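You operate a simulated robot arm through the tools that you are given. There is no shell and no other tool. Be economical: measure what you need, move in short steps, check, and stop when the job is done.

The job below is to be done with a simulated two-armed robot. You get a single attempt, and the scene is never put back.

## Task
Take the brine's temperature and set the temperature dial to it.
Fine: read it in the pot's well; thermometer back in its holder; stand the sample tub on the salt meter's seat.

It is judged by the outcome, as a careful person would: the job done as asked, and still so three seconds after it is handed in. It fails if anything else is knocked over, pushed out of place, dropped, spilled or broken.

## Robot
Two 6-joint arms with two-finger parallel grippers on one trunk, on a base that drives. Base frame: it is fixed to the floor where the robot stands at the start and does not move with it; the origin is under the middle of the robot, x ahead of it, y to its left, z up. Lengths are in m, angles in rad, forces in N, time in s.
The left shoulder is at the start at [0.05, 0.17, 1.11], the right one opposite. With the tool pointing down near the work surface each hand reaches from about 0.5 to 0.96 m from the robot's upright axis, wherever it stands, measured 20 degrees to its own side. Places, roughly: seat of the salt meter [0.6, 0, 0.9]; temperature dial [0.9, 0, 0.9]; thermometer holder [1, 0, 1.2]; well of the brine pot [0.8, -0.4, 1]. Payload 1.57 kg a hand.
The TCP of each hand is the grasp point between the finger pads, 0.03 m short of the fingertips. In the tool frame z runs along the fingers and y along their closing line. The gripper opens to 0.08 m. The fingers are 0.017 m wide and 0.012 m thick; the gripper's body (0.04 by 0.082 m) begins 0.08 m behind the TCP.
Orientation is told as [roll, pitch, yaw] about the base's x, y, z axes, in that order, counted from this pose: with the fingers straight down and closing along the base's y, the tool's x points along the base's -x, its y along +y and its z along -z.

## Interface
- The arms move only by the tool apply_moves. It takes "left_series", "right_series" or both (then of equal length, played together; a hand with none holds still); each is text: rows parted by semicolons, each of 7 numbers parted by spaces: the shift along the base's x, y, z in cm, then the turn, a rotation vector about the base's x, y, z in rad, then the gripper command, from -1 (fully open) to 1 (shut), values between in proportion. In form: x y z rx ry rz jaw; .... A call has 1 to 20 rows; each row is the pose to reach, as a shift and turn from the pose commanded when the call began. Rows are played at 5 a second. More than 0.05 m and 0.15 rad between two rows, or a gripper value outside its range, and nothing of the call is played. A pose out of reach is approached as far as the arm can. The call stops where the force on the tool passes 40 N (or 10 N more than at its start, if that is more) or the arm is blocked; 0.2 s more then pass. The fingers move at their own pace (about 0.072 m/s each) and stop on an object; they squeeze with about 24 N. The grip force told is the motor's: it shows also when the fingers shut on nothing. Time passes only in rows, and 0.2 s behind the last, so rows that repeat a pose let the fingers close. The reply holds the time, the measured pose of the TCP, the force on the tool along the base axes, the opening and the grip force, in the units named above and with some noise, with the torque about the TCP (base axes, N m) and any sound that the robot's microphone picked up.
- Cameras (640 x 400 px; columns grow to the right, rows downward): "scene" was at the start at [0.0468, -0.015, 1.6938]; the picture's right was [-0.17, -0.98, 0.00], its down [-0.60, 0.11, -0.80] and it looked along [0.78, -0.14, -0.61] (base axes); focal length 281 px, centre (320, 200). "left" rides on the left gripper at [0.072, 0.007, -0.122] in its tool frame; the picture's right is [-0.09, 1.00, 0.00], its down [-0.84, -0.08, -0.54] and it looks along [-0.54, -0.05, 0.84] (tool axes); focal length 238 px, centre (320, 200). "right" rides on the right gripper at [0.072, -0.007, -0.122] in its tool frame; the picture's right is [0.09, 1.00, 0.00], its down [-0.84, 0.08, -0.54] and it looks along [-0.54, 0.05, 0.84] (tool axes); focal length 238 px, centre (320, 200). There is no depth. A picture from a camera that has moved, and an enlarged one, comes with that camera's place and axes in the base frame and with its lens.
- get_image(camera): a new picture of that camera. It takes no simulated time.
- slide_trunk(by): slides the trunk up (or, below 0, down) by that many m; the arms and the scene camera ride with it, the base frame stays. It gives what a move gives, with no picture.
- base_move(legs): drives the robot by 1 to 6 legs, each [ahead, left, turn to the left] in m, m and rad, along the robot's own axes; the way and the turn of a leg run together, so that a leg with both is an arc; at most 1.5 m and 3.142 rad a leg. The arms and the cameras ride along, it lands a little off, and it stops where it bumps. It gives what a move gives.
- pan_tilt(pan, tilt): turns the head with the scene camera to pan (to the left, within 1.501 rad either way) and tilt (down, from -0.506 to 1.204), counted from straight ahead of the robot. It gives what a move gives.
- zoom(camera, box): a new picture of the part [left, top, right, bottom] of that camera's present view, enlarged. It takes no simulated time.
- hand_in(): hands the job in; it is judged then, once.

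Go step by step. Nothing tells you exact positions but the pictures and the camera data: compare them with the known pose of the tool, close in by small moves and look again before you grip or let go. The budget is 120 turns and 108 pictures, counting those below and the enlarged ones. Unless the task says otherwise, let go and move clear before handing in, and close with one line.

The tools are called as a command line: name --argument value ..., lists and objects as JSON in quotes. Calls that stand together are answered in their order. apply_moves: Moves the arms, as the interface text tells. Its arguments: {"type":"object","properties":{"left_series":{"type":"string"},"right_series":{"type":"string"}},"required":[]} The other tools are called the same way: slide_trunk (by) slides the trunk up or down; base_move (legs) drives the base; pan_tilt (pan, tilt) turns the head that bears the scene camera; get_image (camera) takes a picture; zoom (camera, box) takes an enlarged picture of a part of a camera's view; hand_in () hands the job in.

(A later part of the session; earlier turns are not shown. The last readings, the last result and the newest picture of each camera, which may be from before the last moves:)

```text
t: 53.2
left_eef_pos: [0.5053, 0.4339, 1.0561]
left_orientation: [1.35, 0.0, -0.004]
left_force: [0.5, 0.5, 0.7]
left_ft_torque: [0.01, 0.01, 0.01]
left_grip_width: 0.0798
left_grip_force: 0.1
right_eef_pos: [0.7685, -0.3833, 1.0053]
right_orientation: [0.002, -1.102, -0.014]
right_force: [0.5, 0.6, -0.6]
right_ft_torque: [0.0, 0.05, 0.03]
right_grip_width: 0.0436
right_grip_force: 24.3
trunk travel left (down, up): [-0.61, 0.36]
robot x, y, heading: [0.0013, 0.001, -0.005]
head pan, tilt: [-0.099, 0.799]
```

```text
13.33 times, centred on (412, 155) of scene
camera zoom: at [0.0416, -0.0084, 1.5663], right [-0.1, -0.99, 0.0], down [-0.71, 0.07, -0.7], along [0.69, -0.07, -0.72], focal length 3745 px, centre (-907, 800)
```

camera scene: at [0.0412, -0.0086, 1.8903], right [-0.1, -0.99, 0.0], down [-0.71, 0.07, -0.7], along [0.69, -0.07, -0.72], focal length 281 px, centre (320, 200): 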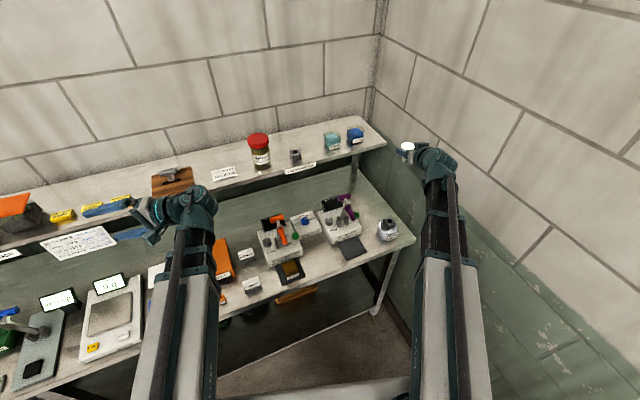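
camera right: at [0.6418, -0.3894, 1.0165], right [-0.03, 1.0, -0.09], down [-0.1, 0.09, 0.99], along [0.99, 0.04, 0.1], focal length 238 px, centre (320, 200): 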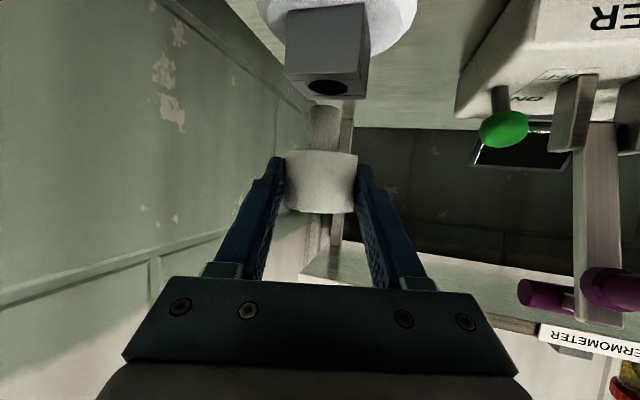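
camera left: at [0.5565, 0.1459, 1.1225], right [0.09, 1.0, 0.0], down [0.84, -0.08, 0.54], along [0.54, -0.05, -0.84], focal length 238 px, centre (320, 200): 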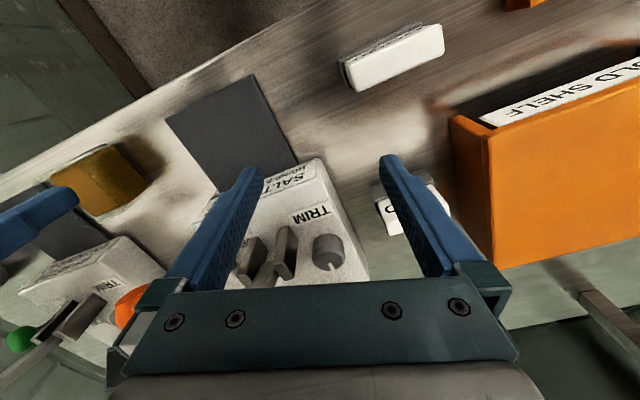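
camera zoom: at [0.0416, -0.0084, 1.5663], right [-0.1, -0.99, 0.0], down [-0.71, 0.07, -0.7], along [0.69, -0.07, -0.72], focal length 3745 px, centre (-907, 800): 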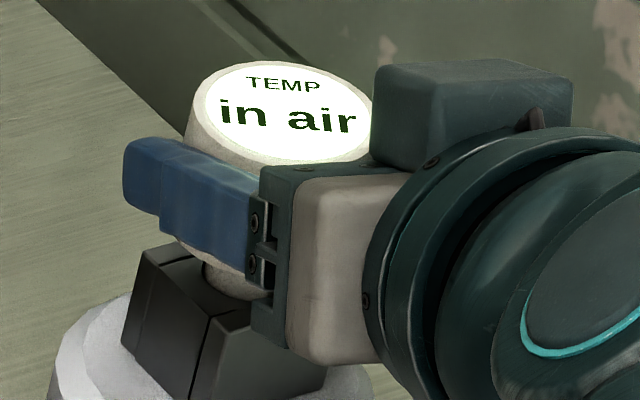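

slide_trunk --by -0.006

slide_trunk --by -0.005

zoom --camera "right" --box '[250, 60, 390, 165]'

zoom --camera "scene" --box '[392, 140, 432, 170]'

```text
t: 53.8
left_eef_pos: [0.5059, 0.4335, 1.051]
left_orientation: [1.348, -0.001, -0.004]
left_force: [0.2, 0.0, -0.5]
left_ft_torque: [0.0, 0.0, 0.0]
left_grip_width: 0.0802
left_grip_force: 0.1
right_eef_pos: [0.7675, -0.3837, 1.0002]
right_orientation: [0.001, -1.102, -0.013]
right_force: [0.1, -0.4, -0.6]
right_ft_torque: [-0.02, 0.03, -0.01]
right_grip_width: 0.0437
right_grip_force: 23.8
trunk travel left (down, up): [-0.604, 0.366]
robot x, y, heading: [0.0006, 0.0036, -0.005]
head pan, tilt: [-0.099, 0.799]
```

```text
t: 54.3
left_eef_pos: [0.5058, 0.4339, 1.0458]
left_orientation: [1.348, 0.0, -0.003]
left_force: [0.5, 0.4, -0.2]
left_ft_torque: [0.01, -0.01, 0.01]
left_grip_width: 0.0801
left_grip_force: 0.0
right_eef_pos: [0.7678, -0.3834, 0.9949]
right_orientation: [0.002, -1.102, -0.014]
right_force: [0.5, 0.3, 0.0]
right_ft_torque: [-0.02, -0.03, 0.02]
right_grip_width: 0.0434
right_grip_force: 24.2
trunk travel left (down, up): [-0.599, 0.371]
robot x, y, heading: [-0.0001, 0.0002, -0.004]
head pan, tilt: [-0.099, 0.799]
```

```text
3.81 times, centred on (320, 112) of right
camera zoom: at [0.6274, -0.3892, 0.9855], right [-0.03, 1.0, -0.08], down [-0.1, 0.08, 0.99], along [0.99, 0.04, 0.1], focal length 908 px, centre (320, 533)
```

zoom: 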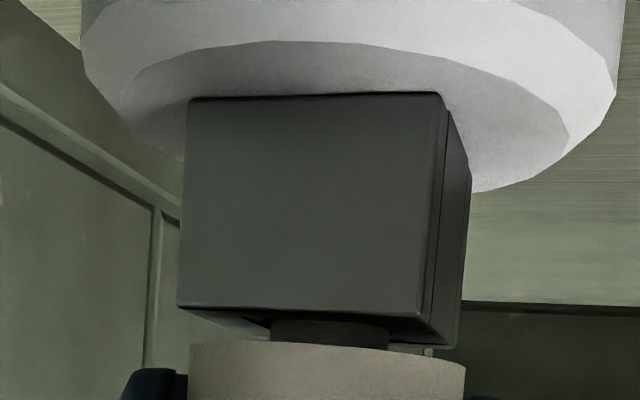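

```text
13.33 times, centred on (412, 155) of scene
camera zoom: at [0.0416, -0.0084, 1.5553], right [-0.1, -0.99, 0.0], down [-0.71, 0.07, -0.7], along [0.69, -0.07, -0.72], focal length 3745 px, centre (-907, 800)
```

zoom: 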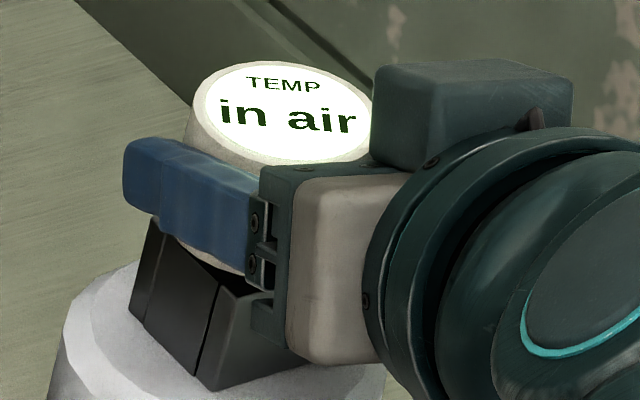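

slide_trunk --by -0.003

apply_moves --right_series "0 0 0 0 0 0 0.4; 0 0 0 0 0 0 0.4; 0 0 0 0 0 0 0.4; 0 0 0 0 0 0 0.4; 0 0 0 0 0 0 0.4; 0 0 0 0 0 0 0.4; 0 0 0 0 0 0 0.4; 0 0 0 0 0 0 0.4; 0 0 0 0 0 0 0.4; 0 0 0 0 0 0 0.4"

zoom --camera "scene" --box '[392, 140, 432, 170]'

zoom --camera "right" --box '[250, 60, 390, 165]'

```text
t: 54.8
left_eef_pos: [0.506, 0.4334, 1.042]
left_orientation: [1.349, 0.001, -0.004]
left_force: [-0.5, -0.7, -0.1]
left_ft_torque: [0.01, 0.01, -0.01]
left_grip_width: 0.0802
left_grip_force: 0.1
right_eef_pos: [0.7684, -0.3831, 0.9917]
right_orientation: [0.002, -1.101, -0.014]
right_force: [-0.5, 0.4, -0.3]
right_ft_torque: [-0.01, 0.04, 0.0]
right_grip_width: 0.0435
right_grip_force: 23.9
trunk travel left (down, up): [-0.596, 0.374]
robot x, y, heading: [-0.0002, 0.0016, 0.001]
head pan, tilt: [-0.099, 0.799]
```

```text
t: 57.0
left_eef_pos: [0.5057, 0.4344, 1.0425]
left_orientation: [1.35, 0.002, -0.004]
left_force: [-0.1, 0.1, -0.7]
left_ft_torque: [0.0, -0.02, 0.01]
left_grip_width: 0.0797
left_grip_force: 0.1
right_eef_pos: [0.7679, -0.384, 0.9908]
right_orientation: [0.003, -1.101, -0.013]
right_force: [0.6, -0.3, -1.1]
right_ft_torque: [0.01, -0.02, 0.01]
right_grip_width: 0.0437
right_grip_force: 23.5
trunk travel left (down, up): [-0.596, 0.374]
robot x, y, heading: [0.0003, -0.0, 0.0]
head pan, tilt: [-0.099, 0.799]
```

```text
13.33 times, centred on (412, 155) of scene
camera zoom: at [0.0417, -0.0084, 1.5523], right [-0.1, -0.99, 0.0], down [-0.71, 0.07, -0.7], along [0.69, -0.07, -0.72], focal length 3745 px, centre (-907, 800)
```

zoom: 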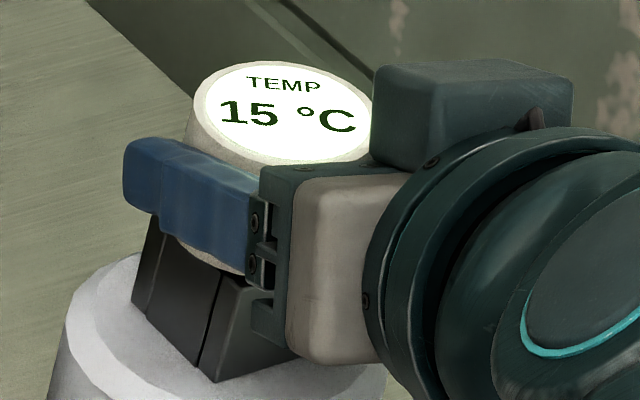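

```text
3.81 times, centred on (320, 112) of right
camera zoom: at [0.6275, -0.3892, 0.9825], right [-0.03, 1.0, -0.08], down [-0.1, 0.08, 0.99], along [0.99, 0.04, 0.1], focal length 908 px, centre (320, 533)
```

zoom: 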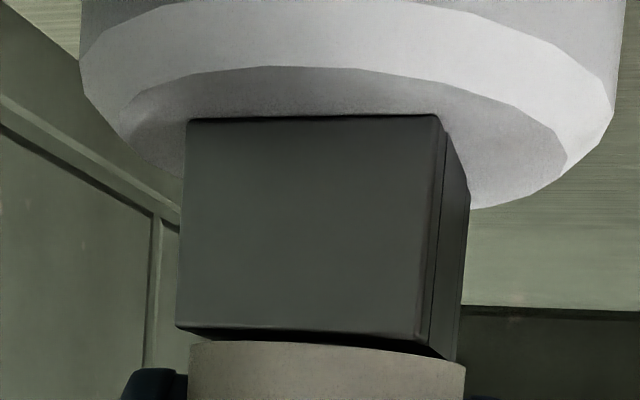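

It reads 15 °C. I'll wait a few seconds more to see that the reading has settled.

apply_moves --right_series "0 0 0 0 0 0 0.4; 0 0 0 0 0 0 0.4; 0 0 0 0 0 0 0.4; 0 0 0 0 0 0 0.4; 0 0 0 0 0 0 0.4; 0 0 0 0 0 0 0.4; 0 0 0 0 0 0 0.4; 0 0 0 0 0 0 0.4; 0 0 0 0 0 0 0.4; 0 0 0 0 0 0 0.4; 0 0 0 0 0 0 0.4; 0 0 0 0 0 0 0.4; 0 0 0 0 0 0 0.4; 0 0 0 0 0 0 0.4; 0 0 0 0 0 0 0.4; 0 0 0 0 0 0 0.4; 0 0 0 0 0 0 0.4; 0 0 0 0 0 0 0.4; 0 0 0 0 0 0 0.4; 0 0 0 0 0 0 0.4"

zoom --camera "scene" --box '[392, 140, 432, 170]'

```text
t: 61.2
left_eef_pos: [0.5048, 0.4328, 1.0423]
left_orientation: [1.349, -0.001, -0.004]
left_force: [-0.4, -0.4, 0.3]
left_ft_torque: [0.01, 0.02, 0.02]
left_grip_width: 0.0802
left_grip_force: 0.0
right_eef_pos: [0.7666, -0.3832, 0.9898]
right_orientation: [0.003, -1.101, -0.014]
right_force: [-0.7, 1.6, -0.5]
right_ft_torque: [-0.01, 0.0, 0.0]
right_grip_width: 0.0435
right_grip_force: 23.8
trunk travel left (down, up): [-0.596, 0.374]
robot x, y, heading: [0.0001, 0.0053, -0.004]
head pan, tilt: [-0.099, 0.799]
```

```text
13.33 times, centred on (412, 155) of scene
camera zoom: at [0.0417, -0.0084, 1.5523], right [-0.1, -0.99, 0.0], down [-0.71, 0.07, -0.7], along [0.69, -0.07, -0.72], focal length 3745 px, centre (-907, 800)
```

zoom: 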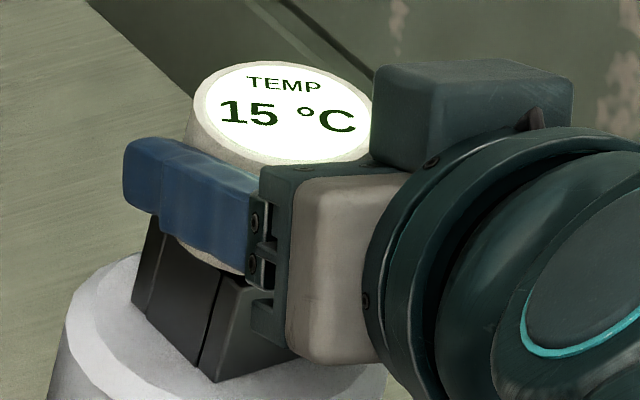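

The reading is steady at 15 °C. I'll draw the thermometer straight up and carry it back to the hover pose above its holder.

slide_trunk --by 0.05

slide_trunk --by 0.288

zoom --camera "scene" --box '[340, 120, 480, 250]'

```text
t: 62.1
left_eef_pos: [0.5064, 0.433, 1.092]
left_orientation: [1.349, 0.0, -0.005]
left_force: [0.6, 0.4, 0.2]
left_ft_torque: [-0.01, 0.02, -0.02]
left_grip_width: 0.08
left_grip_force: 0.0
right_eef_pos: [0.7689, -0.3838, 1.0421]
right_orientation: [0.002, -1.1, -0.015]
right_force: [0.8, 0.2, -0.5]
right_ft_torque: [-0.01, 0.04, 0.04]
right_grip_width: 0.0438
right_grip_force: 23.9
trunk travel left (down, up): [-0.646, 0.324]
robot x, y, heading: [0.0034, -0.0019, -0.0]
head pan, tilt: [-0.099, 0.799]
```

```text
t: 65.0
left_eef_pos: [0.507, 0.4331, 1.3816]
left_orientation: [1.348, -0.001, -0.004]
left_force: [-0.4, 0.2, 0.0]
left_ft_torque: [0.0, 0.03, 0.01]
left_grip_width: 0.08
left_grip_force: 0.0
right_eef_pos: [0.769, -0.3827, 1.3293]
right_orientation: [0.004, -1.1, -0.014]
right_force: [-0.3, -0.1, -0.5]
right_ft_torque: [0.0, -0.02, -0.02]
right_grip_width: 0.0435
right_grip_force: 24.0
trunk travel left (down, up): [-0.934, 0.036]
robot x, y, heading: [0.0023, 0.0009, -0.005]
head pan, tilt: [-0.099, 0.799]
```

```text
3.08 times, centred on (410, 185) of scene
camera zoom: at [0.0418, -0.0084, 1.8902], right [-0.1, -0.99, 0.0], down [-0.71, 0.07, -0.7], along [0.69, -0.07, -0.72], focal length 864 px, centre (43, 246)
```

zoom: 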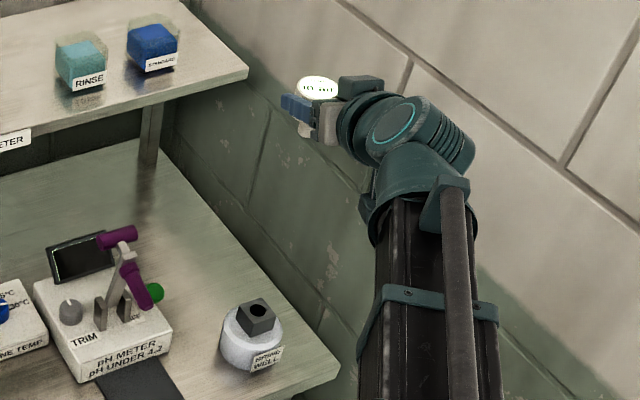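

apply_moves --right_series "-1 3 0 0 0 0 0.4; -1.8 6 0 0 0 0.03 0.4; -1.8 9 0 0 0 0.08 0.4; -1.8 12 0 0 0 0.13 0.4; -1.8 15 0 0 0 0.18 0.4; -1.8 18 0 0 0 0.23 0.4; -1.8 21 0 0 0 0.28 0.4; -1.8 24 0 0 0 0.33 0.4; -1.8 27 0 0 0 0.352 0.4; -1.8 30 0 0 0 0.352 0.4; 1.2 32 0 0 0 0.352 0.4; 5 33.4 0 0 0 0.352 0.4; 9 34.8 0 0 0 0.352 0.4; 13 36.2 0 0 0 0.352 0.4; 15.5 37.1 0 0 0 0.352 0.4; 17.15 37.7 0 0 0 0.352 0.4; 17.15 37.7 0 0 0 0.352 0.4; 17.15 37.7 0 0 0 0.352 0.4"

get_image --camera "right"

```text
t: 68.8
left_eef_pos: [0.5064, 0.4327, 1.3812]
left_orientation: [1.349, 0.0, -0.004]
left_force: [0.2, 0.1, 0.5]
left_ft_torque: [0.0, 0.0, 0.01]
left_grip_width: 0.0803
left_grip_force: 0.0
right_eef_pos: [0.9423, -0.0064, 1.3289]
right_orientation: [0.001, -1.103, 0.338]
right_force: [-0.9, 0.4, 0.1]
right_ft_torque: [-0.04, 0.03, -0.04]
right_grip_width: 0.0436
right_grip_force: 24.5
right hand out of reach, approached as far as the arm can: row 14
trunk travel left (down, up): [-0.934, 0.036]
robot x, y, heading: [0.0004, -0.0009, -0.001]
head pan, tilt: [-0.099, 0.799]
```

```text
33 pictures are left
camera right: at [0.8107, -0.0606, 1.3205], right [-0.37, 0.93, -0.08], down [-0.13, 0.04, 0.99], along [0.92, 0.38, 0.1], focal length 238 px, centre (320, 200)
```

right: 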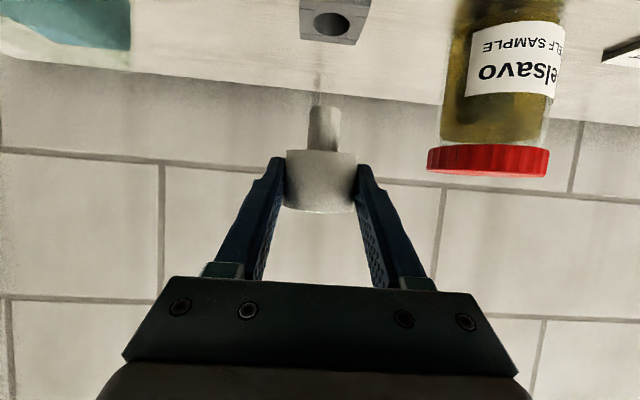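

apply_moves --right_series "-0.2 0 0 0 0 0 0.4; -0.2 0 0 0 0 0 0.4"

slide_trunk --by -0.04

zoom --camera "right" --box '[270, 60, 370, 135]'

zoom --camera "scene" --box '[280, 110, 314, 140]'

```text
t: 69.4
left_eef_pos: [0.5065, 0.434, 1.3814]
left_orientation: [1.349, 0.0, -0.004]
left_force: [0.2, 0.0, 0.2]
left_ft_torque: [-0.03, 0.01, -0.02]
left_grip_width: 0.08
left_grip_force: 0.0
right_eef_pos: [0.9392, -0.0063, 1.3289]
right_orientation: [0.003, -1.104, 0.338]
right_force: [-0.2, -0.7, -0.2]
right_ft_torque: [0.0, 0.01, 0.01]
right_grip_width: 0.0434
right_grip_force: 24.0
trunk travel left (down, up): [-0.934, 0.036]
robot x, y, heading: [0.0009, 0.001, -0.005]
head pan, tilt: [-0.099, 0.799]
```

```text
t: 70.3
left_eef_pos: [0.5054, 0.4338, 1.3413]
left_orientation: [1.35, 0.0, -0.003]
left_force: [0.3, 0.5, 0.3]
left_ft_torque: [0.01, 0.0, 0.0]
left_grip_width: 0.0799
left_grip_force: 0.0
right_eef_pos: [0.9384, -0.0069, 1.2903]
right_orientation: [0.003, -1.102, 0.34]
right_force: [0.8, 0.4, -0.3]
right_ft_torque: [0.0, 0.02, -0.01]
right_grip_width: 0.0436
right_grip_force: 23.9
trunk travel left (down, up): [-0.894, 0.076]
robot x, y, heading: [0.0022, 0.0033, -0.0]
head pan, tilt: [-0.099, 0.799]
```

```text
5.33 times, centred on (320, 98) of right
camera zoom: at [0.8082, -0.0612, 1.2806], right [-0.37, 0.93, -0.08], down [-0.13, 0.04, 0.99], along [0.92, 0.38, 0.1], focal length 1271 px, centre (320, 747)
```

zoom: 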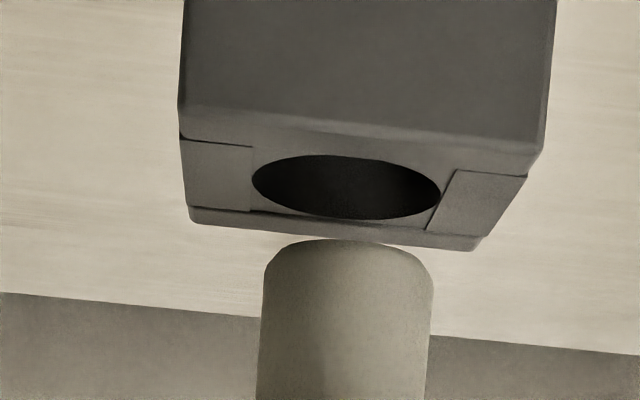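

```text
13.33 times, centred on (297, 125) of scene
camera zoom: at [0.0415, -0.0083, 1.8503], right [-0.1, -0.99, 0.0], down [-0.71, 0.07, -0.7], along [0.69, -0.07, -0.72], focal length 3745 px, centre (627, 1200)
```

zoom: 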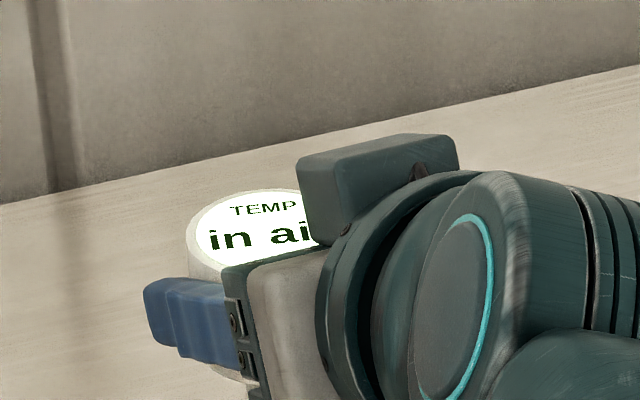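

apply_moves --right_series "0.08 -0.05 0 0 0 0 0.4; 0.08 -0.05 0 0 0 0 0.4"

slide_trunk --by -0.007

zoom --camera "right" --box '[270, 60, 370, 135]'

zoom --camera "scene" --box '[280, 120, 314, 150]'

```text
t: 70.9
left_eef_pos: [0.5067, 0.434, 1.3406]
left_orientation: [1.349, -0.001, -0.003]
left_force: [-0.7, 0.5, 0.6]
left_ft_torque: [-0.02, -0.02, 0.01]
left_grip_width: 0.0798
left_grip_force: 0.2
right_eef_pos: [0.9395, -0.0079, 1.2903]
right_orientation: [0.002, -1.103, 0.336]
right_force: [-0.5, -0.8, -1.0]
right_ft_torque: [0.01, 0.03, 0.01]
right_grip_width: 0.0435
right_grip_force: 24.0
trunk travel left (down, up): [-0.894, 0.076]
robot x, y, heading: [0.0019, 0.0012, -0.001]
head pan, tilt: [-0.099, 0.799]
```

```text
t: 71.4
left_eef_pos: [0.5055, 0.434, 1.3336]
left_orientation: [1.349, 0.0, -0.002]
left_force: [0.1, -0.1, -1.1]
left_ft_torque: [0.0, 0.02, 0.0]
left_grip_width: 0.0799
left_grip_force: 0.0
right_eef_pos: [0.9401, -0.0073, 1.2836]
right_orientation: [0.002, -1.104, 0.339]
right_force: [0.4, -0.1, -0.4]
right_ft_torque: [0.0, -0.01, -0.03]
right_grip_width: 0.0435
right_grip_force: 24.7
trunk travel left (down, up): [-0.887, 0.083]
robot x, y, heading: [0.0015, 0.0022, -0.0]
head pan, tilt: [-0.099, 0.799]
```

```text
5.33 times, centred on (320, 98) of right
camera zoom: at [0.8093, -0.0623, 1.2736], right [-0.37, 0.93, -0.08], down [-0.13, 0.04, 0.99], along [0.92, 0.38, 0.1], focal length 1271 px, centre (320, 747)
```

zoom: 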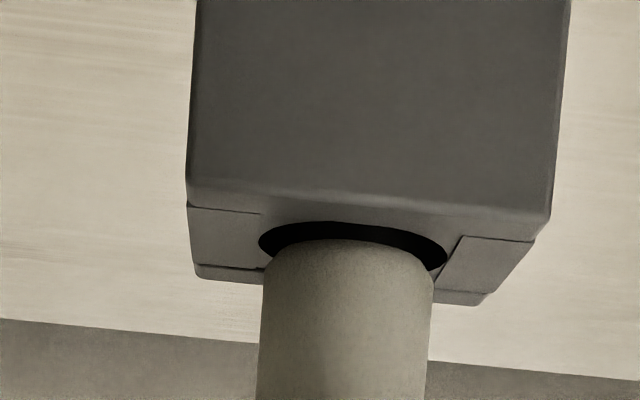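

```text
13.33 times, centred on (297, 135) of scene
camera zoom: at [0.0416, -0.0083, 1.8433], right [-0.1, -0.99, 0.0], down [-0.71, 0.07, -0.7], along [0.69, -0.07, -0.72], focal length 3745 px, centre (627, 1067)
```

zoom: 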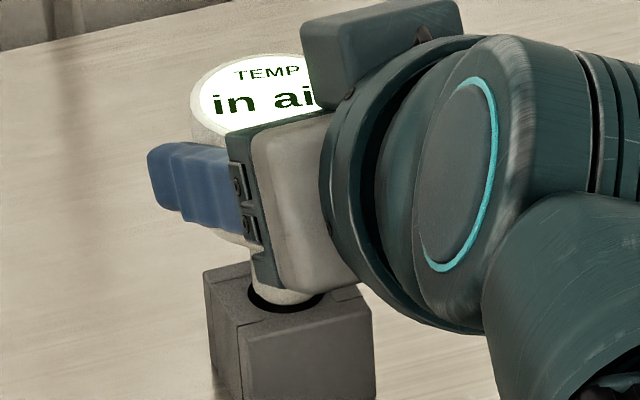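

apply_moves --right_series "0 0.03 0 0 0 0 0.4; 0 0.03 0 0 0 0 0.4"

slide_trunk --by -0.003

zoom --camera "right" --box '[270, 60, 370, 135]'

zoom --camera "scene" --box '[292, 136, 314, 154]'

```text
t: 72.0
left_eef_pos: [0.5058, 0.4331, 1.333]
left_orientation: [1.349, 0.001, -0.005]
left_force: [0.7, -0.7, 0.9]
left_ft_torque: [-0.01, -0.03, 0.05]
left_grip_width: 0.0801
left_grip_force: 0.1
right_eef_pos: [0.9393, -0.0085, 1.2835]
right_orientation: [0.003, -1.101, 0.339]
right_force: [-0.3, -0.2, -0.4]
right_ft_torque: [-0.02, 0.01, 0.02]
right_grip_width: 0.0435
right_grip_force: 23.7
trunk travel left (down, up): [-0.887, 0.083]
robot x, y, heading: [-0.0011, -0.0018, -0.002]
head pan, tilt: [-0.099, 0.799]
```

```text
t: 72.5
left_eef_pos: [0.5065, 0.434, 1.3308]
left_orientation: [1.349, -0.001, -0.003]
left_force: [-0.4, -0.6, 0.2]
left_ft_torque: [-0.01, 0.03, -0.01]
left_grip_width: 0.0801
left_grip_force: 0.1
right_eef_pos: [0.9405, -0.0074, 1.2805]
right_orientation: [0.002, -1.099, 0.339]
right_force: [0.8, 0.0, 0.5]
right_ft_torque: [-0.01, -0.01, -0.01]
right_grip_width: 0.0436
right_grip_force: 24.3
trunk travel left (down, up): [-0.884, 0.086]
robot x, y, heading: [0.002, -0.0036, -0.002]
head pan, tilt: [-0.099, 0.799]
```

```text
5.33 times, centred on (320, 98) of right
camera zoom: at [0.8092, -0.0619, 1.2705], right [-0.37, 0.93, -0.08], down [-0.12, 0.04, 0.99], along [0.92, 0.38, 0.1], focal length 1271 px, centre (320, 747)
```

zoom: 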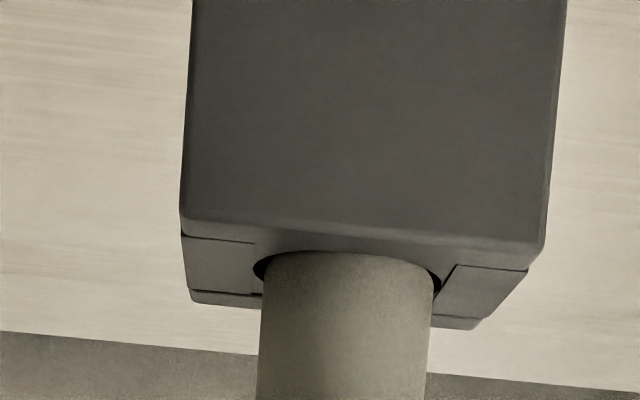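

```text
16.00 times, centred on (303, 145) of scene
camera zoom: at [0.0417, -0.0083, 1.8403], right [-0.1, -0.99, 0.0], down [-0.71, 0.07, -0.7], along [0.69, -0.07, -0.72], focal length 4494 px, centre (592, 1080)
```

zoom: 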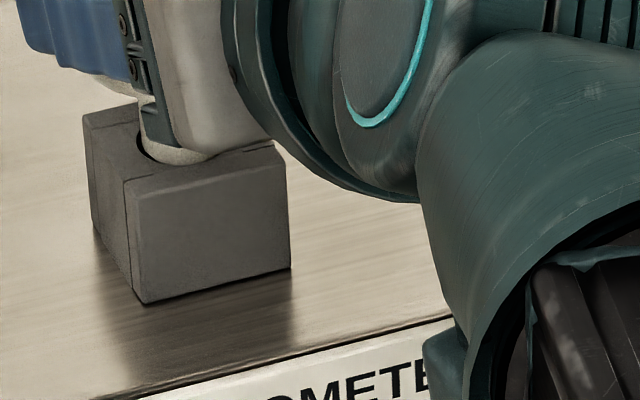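

apply_moves --right_series "0.04 0.015 0 0 0 0 0.4; 0.04 0.015 0 0 0 0 0.4"

slide_trunk --by -0.003

slide_trunk --by -0.003

zoom --camera "right" --box '[270, 60, 370, 135]'

```text
t: 73.2
left_eef_pos: [0.5053, 0.434, 1.3296]
left_orientation: [1.35, 0.001, -0.003]
left_force: [1.2, 0.8, 0.0]
left_ft_torque: [0.04, 0.0, -0.02]
left_grip_width: 0.0801
left_grip_force: 0.2
right_eef_pos: [0.9416, -0.0087, 1.2803]
right_orientation: [0.001, -1.101, 0.337]
right_force: [0.4, -0.1, -0.3]
right_ft_torque: [0.02, -0.04, -0.01]
right_grip_width: 0.0433
right_grip_force: 23.6
trunk travel left (down, up): [-0.884, 0.086]
robot x, y, heading: [0.0006, 0.0005, -0.004]
head pan, tilt: [-0.099, 0.799]
```

```text
t: 73.7
left_eef_pos: [0.5056, 0.4342, 1.3292]
left_orientation: [1.349, 0.0, -0.003]
left_force: [-0.1, -0.2, -0.1]
left_ft_torque: [0.0, 0.02, 0.03]
left_grip_width: 0.0801
left_grip_force: 0.1
right_eef_pos: [0.9408, -0.008, 1.2766]
right_orientation: [0.0, -1.1, 0.339]
right_force: [0.4, 0.4, -1.3]
right_ft_torque: [0.0, -0.02, 0.0]
right_grip_width: 0.0434
right_grip_force: 23.8
trunk travel left (down, up): [-0.881, 0.089]
robot x, y, heading: [-0.0026, -0.0002, -0.003]
head pan, tilt: [-0.099, 0.799]
```

```text
t: 74.2
left_eef_pos: [0.5054, 0.4337, 1.3243]
left_orientation: [1.349, -0.001, -0.003]
left_force: [-0.3, 0.0, 1.2]
left_ft_torque: [0.01, 0.04, 0.02]
left_grip_width: 0.0801
left_grip_force: 0.1
right_eef_pos: [0.9389, -0.0085, 1.2735]
right_orientation: [0.001, -1.102, 0.339]
right_force: [-0.7, 0.5, -0.4]
right_ft_torque: [0.0, -0.02, 0.02]
right_grip_width: 0.0433
right_grip_force: 23.8
trunk travel left (down, up): [-0.878, 0.092]
robot x, y, heading: [-0.0017, -0.0021, -0.001]
head pan, tilt: [-0.099, 0.799]
```

```text
5.33 times, centred on (320, 98) of right
camera zoom: at [0.8098, -0.0623, 1.2645], right [-0.37, 0.93, -0.08], down [-0.12, 0.04, 0.99], along [0.92, 0.38, 0.1], focal length 1271 px, centre (320, 747)
```

zoom: 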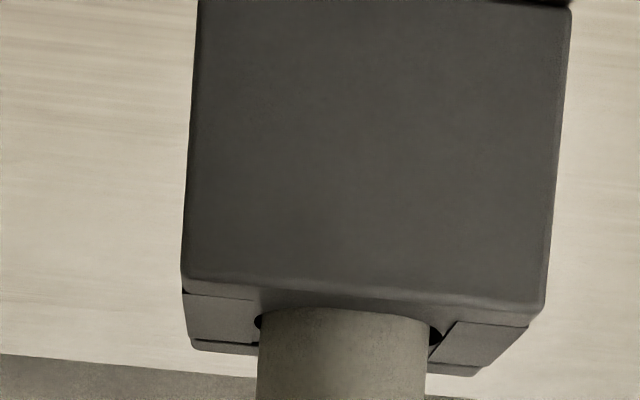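

slide_trunk --by -0.008

slide_trunk --by -0.008

slide_trunk --by -0.002

zoom --camera "right" --box '[250, 60, 390, 165]'

```text
t: 74.8
left_eef_pos: [0.5065, 0.4324, 1.3168]
left_orientation: [1.35, 0.001, -0.003]
left_force: [-1.5, -1.2, 1.1]
left_ft_torque: [-0.01, -0.01, 0.0]
left_grip_width: 0.08
left_grip_force: 0.2
right_eef_pos: [0.9391, -0.0087, 1.2658]
right_orientation: [0.001, -1.101, 0.339]
right_force: [-0.2, 0.0, -0.9]
right_ft_torque: [-0.01, 0.01, 0.0]
right_grip_width: 0.0439
right_grip_force: 24.4
trunk travel left (down, up): [-0.87, 0.1]
robot x, y, heading: [-0.0013, 0.0032, -0.006]
head pan, tilt: [-0.099, 0.799]
```

```text
t: 75.3
left_eef_pos: [0.5058, 0.4333, 1.3088]
left_orientation: [1.349, -0.001, -0.004]
left_force: [-0.7, 1.1, -0.3]
left_ft_torque: [0.04, 0.0, -0.01]
left_grip_width: 0.08
left_grip_force: 0.0
right_eef_pos: [0.941, -0.0084, 1.2569]
right_orientation: [0.001, -1.1, 0.339]
right_force: [0.2, -0.2, 0.0]
right_ft_torque: [0.01, 0.01, -0.03]
right_grip_width: 0.0435
right_grip_force: 24.0
trunk travel left (down, up): [-0.862, 0.108]
robot x, y, heading: [-0.0, 0.001, -0.002]
head pan, tilt: [-0.099, 0.799]
```

```text
t: 75.8
left_eef_pos: [0.507, 0.4342, 1.3067]
left_orientation: [1.349, 0.002, -0.002]
left_force: [0.2, -1.0, 0.0]
left_ft_torque: [0.04, 0.0, -0.05]
left_grip_width: 0.0797
left_grip_force: 0.0
right_eef_pos: [0.9408, -0.0075, 1.2551]
right_orientation: [0.002, -1.101, 0.339]
right_force: [-0.2, -0.4, -0.1]
right_ft_torque: [0.01, -0.02, -0.04]
right_grip_width: 0.0433
right_grip_force: 24.1
trunk travel left (down, up): [-0.86, 0.11]
robot x, y, heading: [-0.0, 0.0039, -0.001]
head pan, tilt: [-0.099, 0.799]
```

```text
3.81 times, centred on (320, 112) of right
camera zoom: at [0.8098, -0.0623, 1.2465], right [-0.37, 0.93, -0.08], down [-0.12, 0.04, 0.99], along [0.92, 0.38, 0.1], focal length 908 px, centre (320, 533)
```

zoom: 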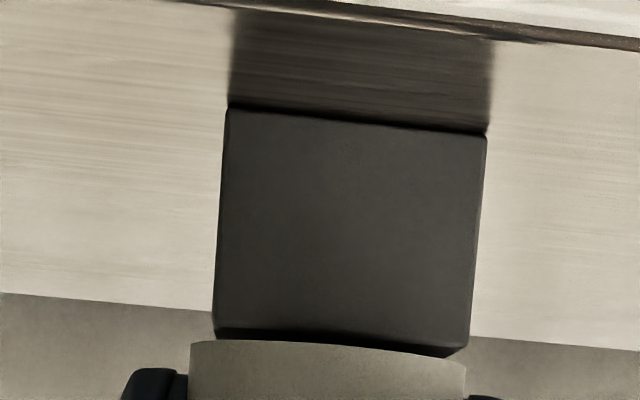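

It is all but seated. One last millimetre, then I release and back straight off.

slide_trunk --by -0.001

apply_moves --right_series "0 0 0 0 0 0 0; 0 0 0 0 0 0 -0.4; 0 0 0 0 0 0 -1; 0 0 0 0 0 0 -1; 0 0 0 0 0 0 -1; -1 -0.37 0 0 0 0 -1; -3 -1.1 0 0 0 0 -1; -6 -2.2 0 0 0 0 -1; -10 -3.7 0 0 0 0 -1; -14 -5.1 0 0 0 0 -1; -18 -6.6 0 0 0 0 -1"

get_image --camera "scene"

zoom --camera "scene" --box '[250, 105, 350, 180]'

```text
t: 76.4
left_eef_pos: [0.5061, 0.4335, 1.3063]
left_orientation: [1.351, 0.0, -0.004]
left_force: [-0.6, -0.4, 0.1]
left_ft_torque: [-0.02, 0.01, 0.01]
left_grip_width: 0.0797
left_grip_force: 0.0
right_eef_pos: [0.9402, -0.0074, 1.2545]
right_orientation: [0.0, -1.102, 0.337]
right_force: [-0.3, -0.1, -0.5]
right_ft_torque: [-0.01, 0.06, 0.02]
right_grip_width: 0.0435
right_grip_force: 23.9
trunk travel left (down, up): [-0.859, 0.111]
robot x, y, heading: [0.0034, -0.0013, -0.002]
head pan, tilt: [-0.099, 0.799]
```

```text
t: 78.8
left_eef_pos: [0.5044, 0.4339, 1.3053]
left_orientation: [1.35, -0.002, -0.002]
left_force: [-0.3, 0.1, 0.1]
left_ft_torque: [-0.02, -0.03, 0.05]
left_grip_width: 0.0802
left_grip_force: 0.0
right_eef_pos: [0.7573, -0.0733, 1.2543]
right_orientation: [0.002, -1.102, 0.338]
right_force: [-0.6, -0.3, 1.0]
right_ft_torque: [0.0, -0.01, -0.02]
right_grip_width: 0.0799
right_grip_force: 0.1
trunk travel left (down, up): [-0.859, 0.111]
robot x, y, heading: [-0.0002, 0.0031, -0.002]
head pan, tilt: [-0.099, 0.799]
```

```text
24 pictures are left
camera scene: at [0.0407, -0.0086, 1.8153], right [-0.1, -0.99, 0.0], down [-0.71, 0.07, -0.7], along [0.69, -0.07, -0.72], focal length 281 px, centre (320, 200)
```

scene: 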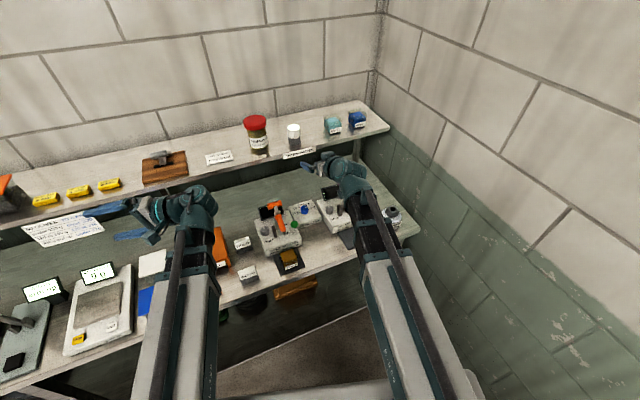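

```text
5.33 times, centred on (300, 142) of scene
camera zoom: at [0.0407, -0.0086, 1.8153], right [-0.1, -0.99, 0.0], down [-0.71, 0.07, -0.7], along [0.69, -0.07, -0.72], focal length 1498 px, centre (427, 507)
```

zoom: 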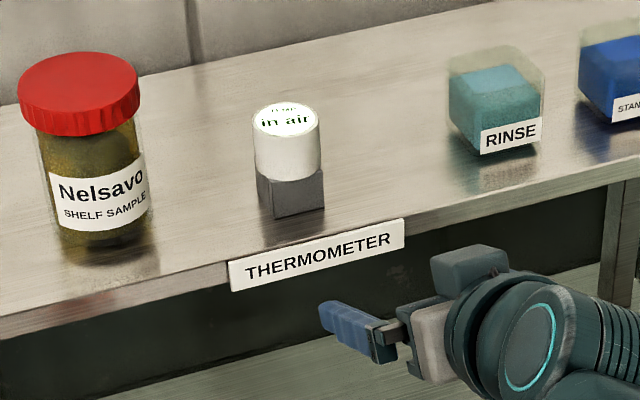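

The thermometer is back in its holder. Now the dial: I'll zoom to read its present setting and place it.

zoom --camera "scene" --box '[280, 190, 335, 235]'

```text
8.89 times, centred on (308, 212) of scene
camera zoom: at [0.0407, -0.0086, 1.8153], right [-0.1, -0.99, 0.0], down [-0.71, 0.07, -0.7], along [0.69, -0.07, -0.72], focal length 2497 px, centre (431, 89)
```

zoom: 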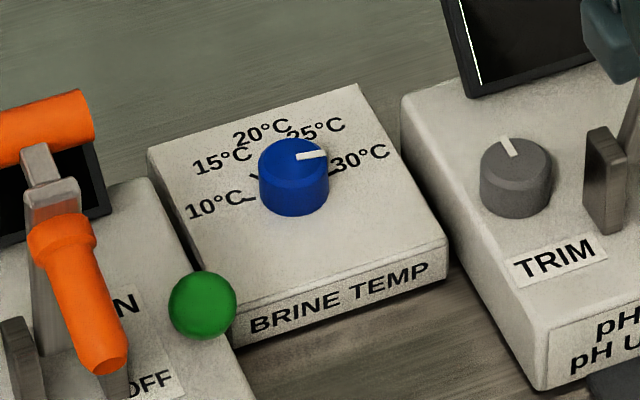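

The knob's top works out at about (0.86, -0.02, 0.924), with its pointer past 30 °C and 15 °C lying well anticlockwise. The shelf edge is at x = 0.89, so I'll keep a tilt of about 0.35 rad, and first bring the hand to a high spot above the knob's near side.

apply_moves --right_series "0.7 0.5 -2.4 -0.042 0.118 0 -0.25; 1.4 0.9 -4.6 -0.083 0.236 0 -0.25; 2.1 1.4 -6.6 -0.125 0.355 0 -0.25; 2.9 1.9 -8.4 -0.166 0.473 0 -0.25; 3.6 2.3 -9.8 -0.208 0.591 0 -0.25; 4.3 2.8 -10.9 -0.249 0.709 0 -0.25; 4.3 2.8 -10.9 -0.249 0.709 0 -0.25"

get_image --camera "right"

```text
t: 80.4
left_eef_pos: [0.506, 0.4335, 1.3052]
left_orientation: [1.348, 0.0, -0.004]
left_force: [1.0, 0.1, -0.2]
left_ft_torque: [-0.02, 0.01, -0.01]
left_grip_width: 0.0801
left_grip_force: 0.2
right_eef_pos: [0.8022, -0.0464, 1.1472]
right_orientation: [0.002, -0.349, 0.337]
right_force: [0.2, -0.3, 0.4]
right_ft_torque: [-0.03, -0.01, 0.02]
right_grip_width: 0.0498
right_grip_force: 0.0
trunk travel left (down, up): [-0.859, 0.111]
robot x, y, heading: [0.0018, 0.0029, -0.005]
head pan, tilt: [-0.099, 0.799]
```

```text
21 pictures are left
camera right: at [0.7018, -0.0902, 1.2375], right [-0.41, 0.91, -0.03], down [0.54, 0.27, 0.8], along [0.73, 0.31, -0.61], focal length 238 px, centre (320, 200)
```

right: 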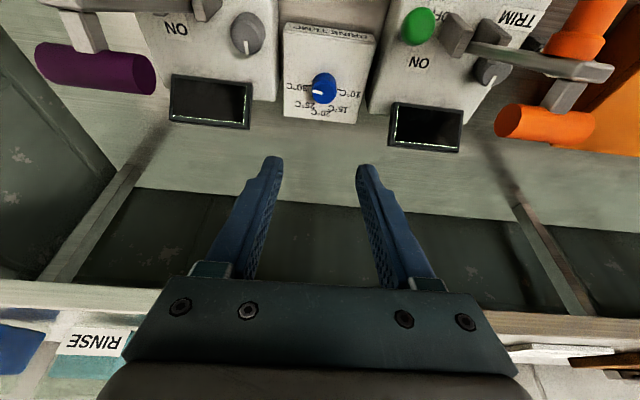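

apply_moves --right_series "1 0.4 0 0 0 -0.13 -0.25; 2 0.8 0 0 0 -0.26 -0.25; 3 1.2 0 0 0 -0.39 -0.25; 4 1.6 0 0 0 -0.52 -0.25; 5.1 2.0 0 0 0 -0.65 -0.25; 5.1 2.1 0 0 0 -0.787 -0.25; 5.1 2.1 0 0 0 -0.787 -0.25"

slide_trunk --by -0.15

get_image --camera "right"

zoom --camera "scene" --box '[250, 100, 390, 220]'

```text
t: 82.0
left_eef_pos: [0.5064, 0.4328, 1.3045]
left_orientation: [1.349, 0.0, -0.005]
left_force: [-0.6, -0.3, 0.2]
left_ft_torque: [0.02, 0.02, -0.02]
left_grip_width: 0.08
left_grip_force: 0.1
right_eef_pos: [0.854, -0.0267, 1.1474]
right_orientation: [0.0, -0.35, -0.45]
right_force: [0.5, -1.0, 0.5]
right_ft_torque: [0.01, -0.02, 0.01]
right_grip_width: 0.0501
right_grip_force: 0.1
trunk travel left (down, up): [-0.859, 0.111]
robot x, y, heading: [0.0003, -0.0002, 0.001]
head pan, tilt: [-0.099, 0.799]
```

```text
t: 83.7
left_eef_pos: [0.506, 0.4342, 1.156]
left_orientation: [1.349, -0.001, -0.003]
left_force: [0.1, -0.6, 0.0]
left_ft_torque: [0.02, -0.04, -0.02]
left_grip_width: 0.0799
left_grip_force: 0.1
right_eef_pos: [0.8547, -0.025, 0.9964]
right_orientation: [0.002, -0.35, -0.45]
right_force: [1.1, 0.2, -0.6]
right_ft_torque: [0.0, 0.03, -0.01]
right_grip_width: 0.0501
right_grip_force: 0.0
trunk travel left (down, up): [-0.709, 0.261]
robot x, y, heading: [0.003, 0.0017, -0.004]
head pan, tilt: [-0.099, 0.799]
```

```text
20 pictures are left
camera right: at [0.753, 0.0148, 1.0874], right [0.35, 0.93, -0.03], down [0.57, -0.19, 0.8], along [0.74, -0.3, -0.61], focal length 238 px, centre (320, 200)
```

right: 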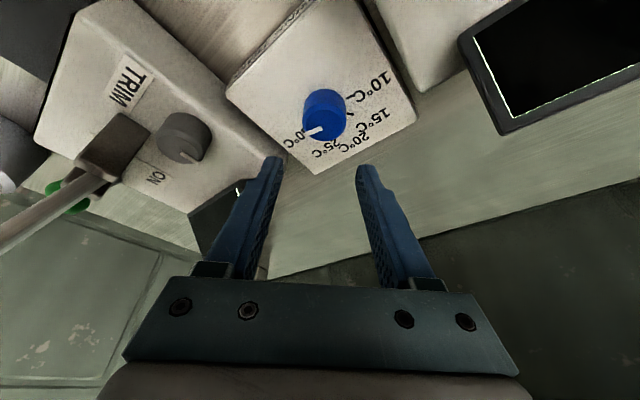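

```text
3.33 times, centred on (320, 160) of scene
camera zoom: at [0.0415, -0.0083, 1.6653], right [-0.1, -0.99, 0.0], down [-0.71, 0.07, -0.7], along [0.69, -0.07, -0.72], focal length 936 px, centre (320, 333)
```

zoom: 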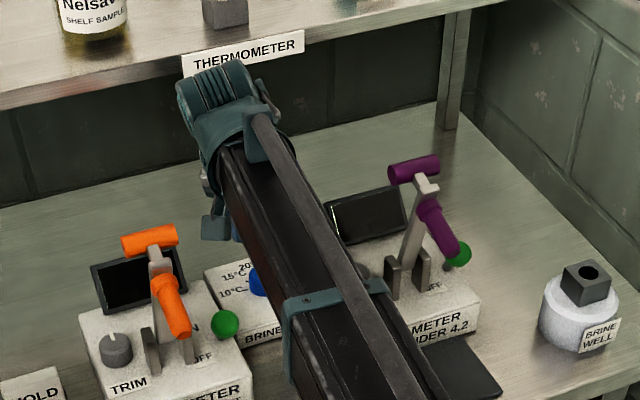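

zoom --camera "right" --box '[250, 60, 410, 180]'

```text
3.33 times, centred on (330, 120) of right
camera zoom: at [0.753, 0.0148, 1.0874], right [0.35, 0.93, -0.03], down [0.57, -0.19, 0.8], along [0.74, -0.3, -0.61], focal length 794 px, centre (287, 467)
```

zoom: 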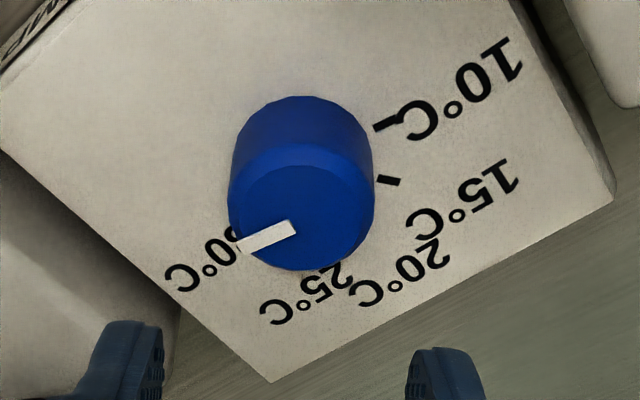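

The dial's scale comes out at about 40° per 5 °C, with 15 °C at an azimuth near 58° and the pointer now near -83°. The hand is centred on the knob, so I'll lower and grip.

slide_trunk --by -0.04

slide_trunk --by -0.006

get_image --camera "right"

```text
t: 84.5
left_eef_pos: [0.5058, 0.4334, 1.1156]
left_orientation: [1.35, 0.0, -0.003]
left_force: [-0.1, 0.3, -0.2]
left_ft_torque: [-0.01, -0.03, 0.0]
left_grip_width: 0.0801
left_grip_force: 0.1
right_eef_pos: [0.854, -0.0257, 0.9567]
right_orientation: [0.0, -0.349, -0.447]
right_force: [-0.5, 1.1, 0.1]
right_ft_torque: [0.0, 0.0, -0.03]
right_grip_width: 0.0498
right_grip_force: 0.0
trunk travel left (down, up): [-0.669, 0.301]
robot x, y, heading: [0.0005, 0.0007, -0.004]
head pan, tilt: [-0.099, 0.799]
```

```text
t: 85.1
left_eef_pos: [0.5053, 0.4329, 1.11]
left_orientation: [1.349, 0.0, -0.003]
left_force: [-0.6, 0.1, -0.7]
left_ft_torque: [-0.02, 0.0, -0.03]
left_grip_width: 0.08
left_grip_force: 0.1
right_eef_pos: [0.8545, -0.0261, 0.9498]
right_orientation: [0.003, -0.35, -0.447]
right_force: [-0.1, 0.6, -0.3]
right_ft_torque: [0.04, 0.02, 0.01]
right_grip_width: 0.0501
right_grip_force: 0.0
trunk travel left (down, up): [-0.663, 0.307]
robot x, y, heading: [0.0026, -0.0023, -0.0]
head pan, tilt: [-0.099, 0.799]
```

```text
17 pictures are left
camera right: at [0.753, 0.0148, 1.0413], right [0.35, 0.93, -0.03], down [0.57, -0.19, 0.8], along [0.74, -0.3, -0.61], focal length 238 px, centre (320, 200)
```

right: 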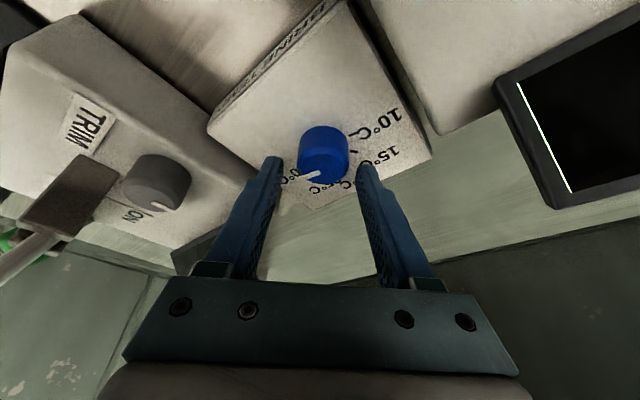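

slide_trunk --by -0.003

apply_moves --right_series "-0.1 0.1 0 0 0 0 0; -0.1 0.1 0 0 0 0 0.5; -0.1 0.1 0 0 0 0 0.5; -0.1 0.1 0 0 0 0 0.5; -0.1 0.1 0 0 0 0.06 0.5; -0.1 0.1 0 0 0 0.12 0.5; -0.1 0.1 0 0 0 0.12 0.5"

get_image --camera "right"

```text
t: 85.6
left_eef_pos: [0.5069, 0.4335, 1.1066]
left_orientation: [1.349, 0.0, -0.003]
left_force: [-0.3, 0.5, -0.3]
left_ft_torque: [-0.01, 0.04, 0.0]
left_grip_width: 0.0799
left_grip_force: 0.0
right_eef_pos: [0.8541, -0.0247, 0.9479]
right_orientation: [0.002, -0.349, -0.448]
right_force: [0.4, 0.3, 0.0]
right_ft_torque: [0.02, 0.02, 0.01]
right_grip_width: 0.0499
right_grip_force: 0.0
trunk travel left (down, up): [-0.66, 0.31]
robot x, y, heading: [-0.0018, -0.0019, -0.006]
head pan, tilt: [-0.099, 0.799]
```

```text
t: 87.2
left_eef_pos: [0.5051, 0.4347, 1.1068]
left_orientation: [1.349, 0.0, -0.003]
left_force: [-0.2, 0.5, 0.1]
left_ft_torque: [-0.01, -0.01, 0.01]
left_grip_width: 0.08
left_grip_force: 0.0
right_eef_pos: [0.8537, -0.0246, 0.9489]
right_orientation: [0.002, -0.349, -0.327]
right_force: [-3.1, 3.9, -2.6]
right_ft_torque: [0.01, -0.55, -0.01]
right_grip_width: 0.0331
right_grip_force: 40.7
trunk travel left (down, up): [-0.66, 0.31]
robot x, y, heading: [-0.0001, -0.0008, 0.001]
head pan, tilt: [-0.099, 0.799]
```

```text
16 pictures are left
camera right: at [0.7481, 0.0038, 1.0383], right [0.24, 0.97, -0.03], down [0.59, -0.12, 0.8], along [0.77, -0.21, -0.61], focal length 238 px, centre (320, 200)
```

right: 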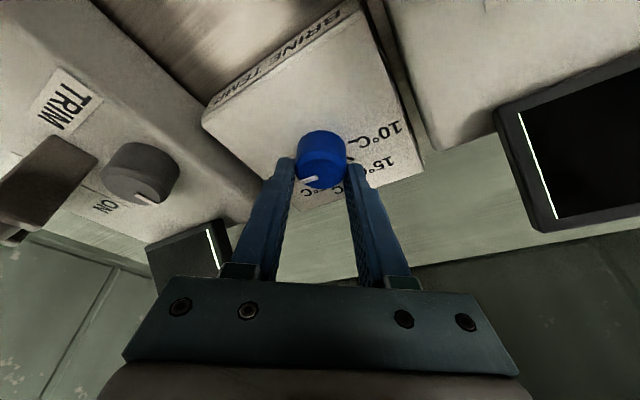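

The knob turns with the hand. Continuing this turn to yaw 0.785.

apply_moves --right_series "0 0 0 0 0 0.124 0.5; 0 0 0 0 0 0.248 0.5; 0 0 0 0 0 0.372 0.5; 0 0 0 0 0 0.496 0.5; 0 0 0 0 0 0.62 0.5; 0 0 0 0 0 0.744 0.5; 0 0 0 0 0 0.868 0.5; 0 0 0 0 0 0.992 0.5; 0 0 0 0 0 1.112 0.5; 0 0 0 0 0 1.112 0.5"

get_image --camera "right"

```text
t: 89.4
left_eef_pos: [0.5066, 0.4329, 1.1064]
left_orientation: [1.348, -0.001, -0.006]
left_force: [0.0, 0.0, -0.3]
left_ft_torque: [0.01, 0.0, -0.01]
left_grip_width: 0.0801
left_grip_force: 0.0
right_eef_pos: [0.8535, -0.0245, 0.9487]
right_orientation: [-0.001, -0.349, 0.784]
right_force: [4.4, -0.5, 3.4]
right_ft_torque: [0.19, -0.27, 0.01]
right_grip_width: 0.0332
right_grip_force: 42.1
trunk travel left (down, up): [-0.66, 0.31]
robot x, y, heading: [-0.0003, -0.0035, 0.002]
head pan, tilt: [-0.099, 0.799]
```

```text
15 pictures are left
camera right: at [0.7814, -0.108, 1.0382], right [-0.76, 0.64, -0.03], down [0.37, 0.48, 0.8], along [0.53, 0.6, -0.6], focal length 238 px, centre (320, 200)
```

right: 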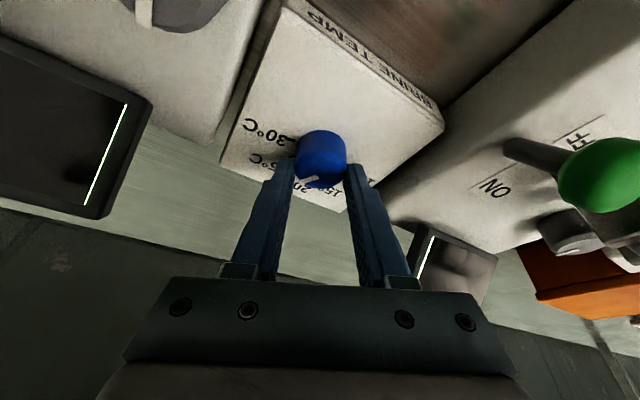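

Now I open, turn the hand back to yaw -0.45 and regrip.

apply_moves --right_series "0 0 0 0 0 0 -0.25; 0 0 0 0 0 0 -0.25; 0 0 0 0 0 0 -0.25; 0 0 0 0 0 -0.137 -0.25; 0 0 0 0 0 -0.274 -0.25; 0 0 0 0 0 -0.411 -0.25; 0 0 0 0 0 -0.548 -0.25; 0 0 0 0 0 -0.685 -0.25; 0 0 0 0 0 -0.822 -0.25; 0 0 0 0 0 -0.959 -0.25; 0 0 0 0 0 -1.096 -0.25; 0 0 0 0 0 -1.234 -0.25; 0 0 0 0 0 -1.234 -0.25"

zoom --camera "right" --box '[240, 90, 410, 215]'

```text
t: 92.2
left_eef_pos: [0.5052, 0.4328, 1.106]
left_orientation: [1.348, -0.001, -0.004]
left_force: [0.1, 0.0, 0.6]
left_ft_torque: [0.03, 0.02, -0.01]
left_grip_width: 0.08
left_grip_force: 0.0
right_eef_pos: [0.8513, -0.0253, 0.9482]
right_orientation: [0.002, -0.349, -0.453]
right_force: [-0.6, 0.2, 0.3]
right_ft_torque: [0.01, -0.04, 0.01]
right_grip_width: 0.05
right_grip_force: 0.1
trunk travel left (down, up): [-0.66, 0.31]
robot x, y, heading: [-0.0023, -0.0011, 0.003]
head pan, tilt: [-0.099, 0.799]
```

```text
3.20 times, centred on (325, 152) of right
camera zoom: at [0.7515, 0.0161, 1.0383], right [0.36, 0.93, -0.03], down [0.57, -0.19, 0.8], along [0.74, -0.3, -0.61], focal length 763 px, centre (304, 352)
```

zoom: 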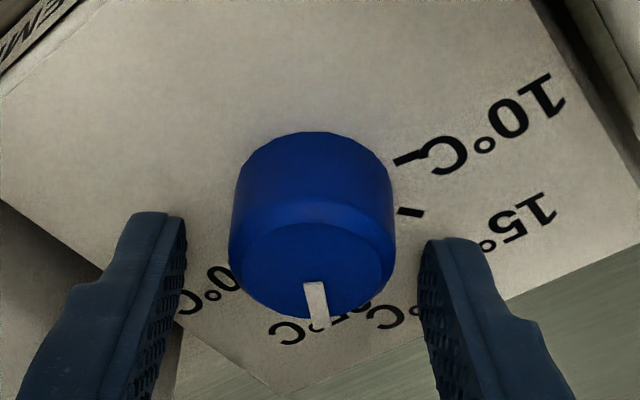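

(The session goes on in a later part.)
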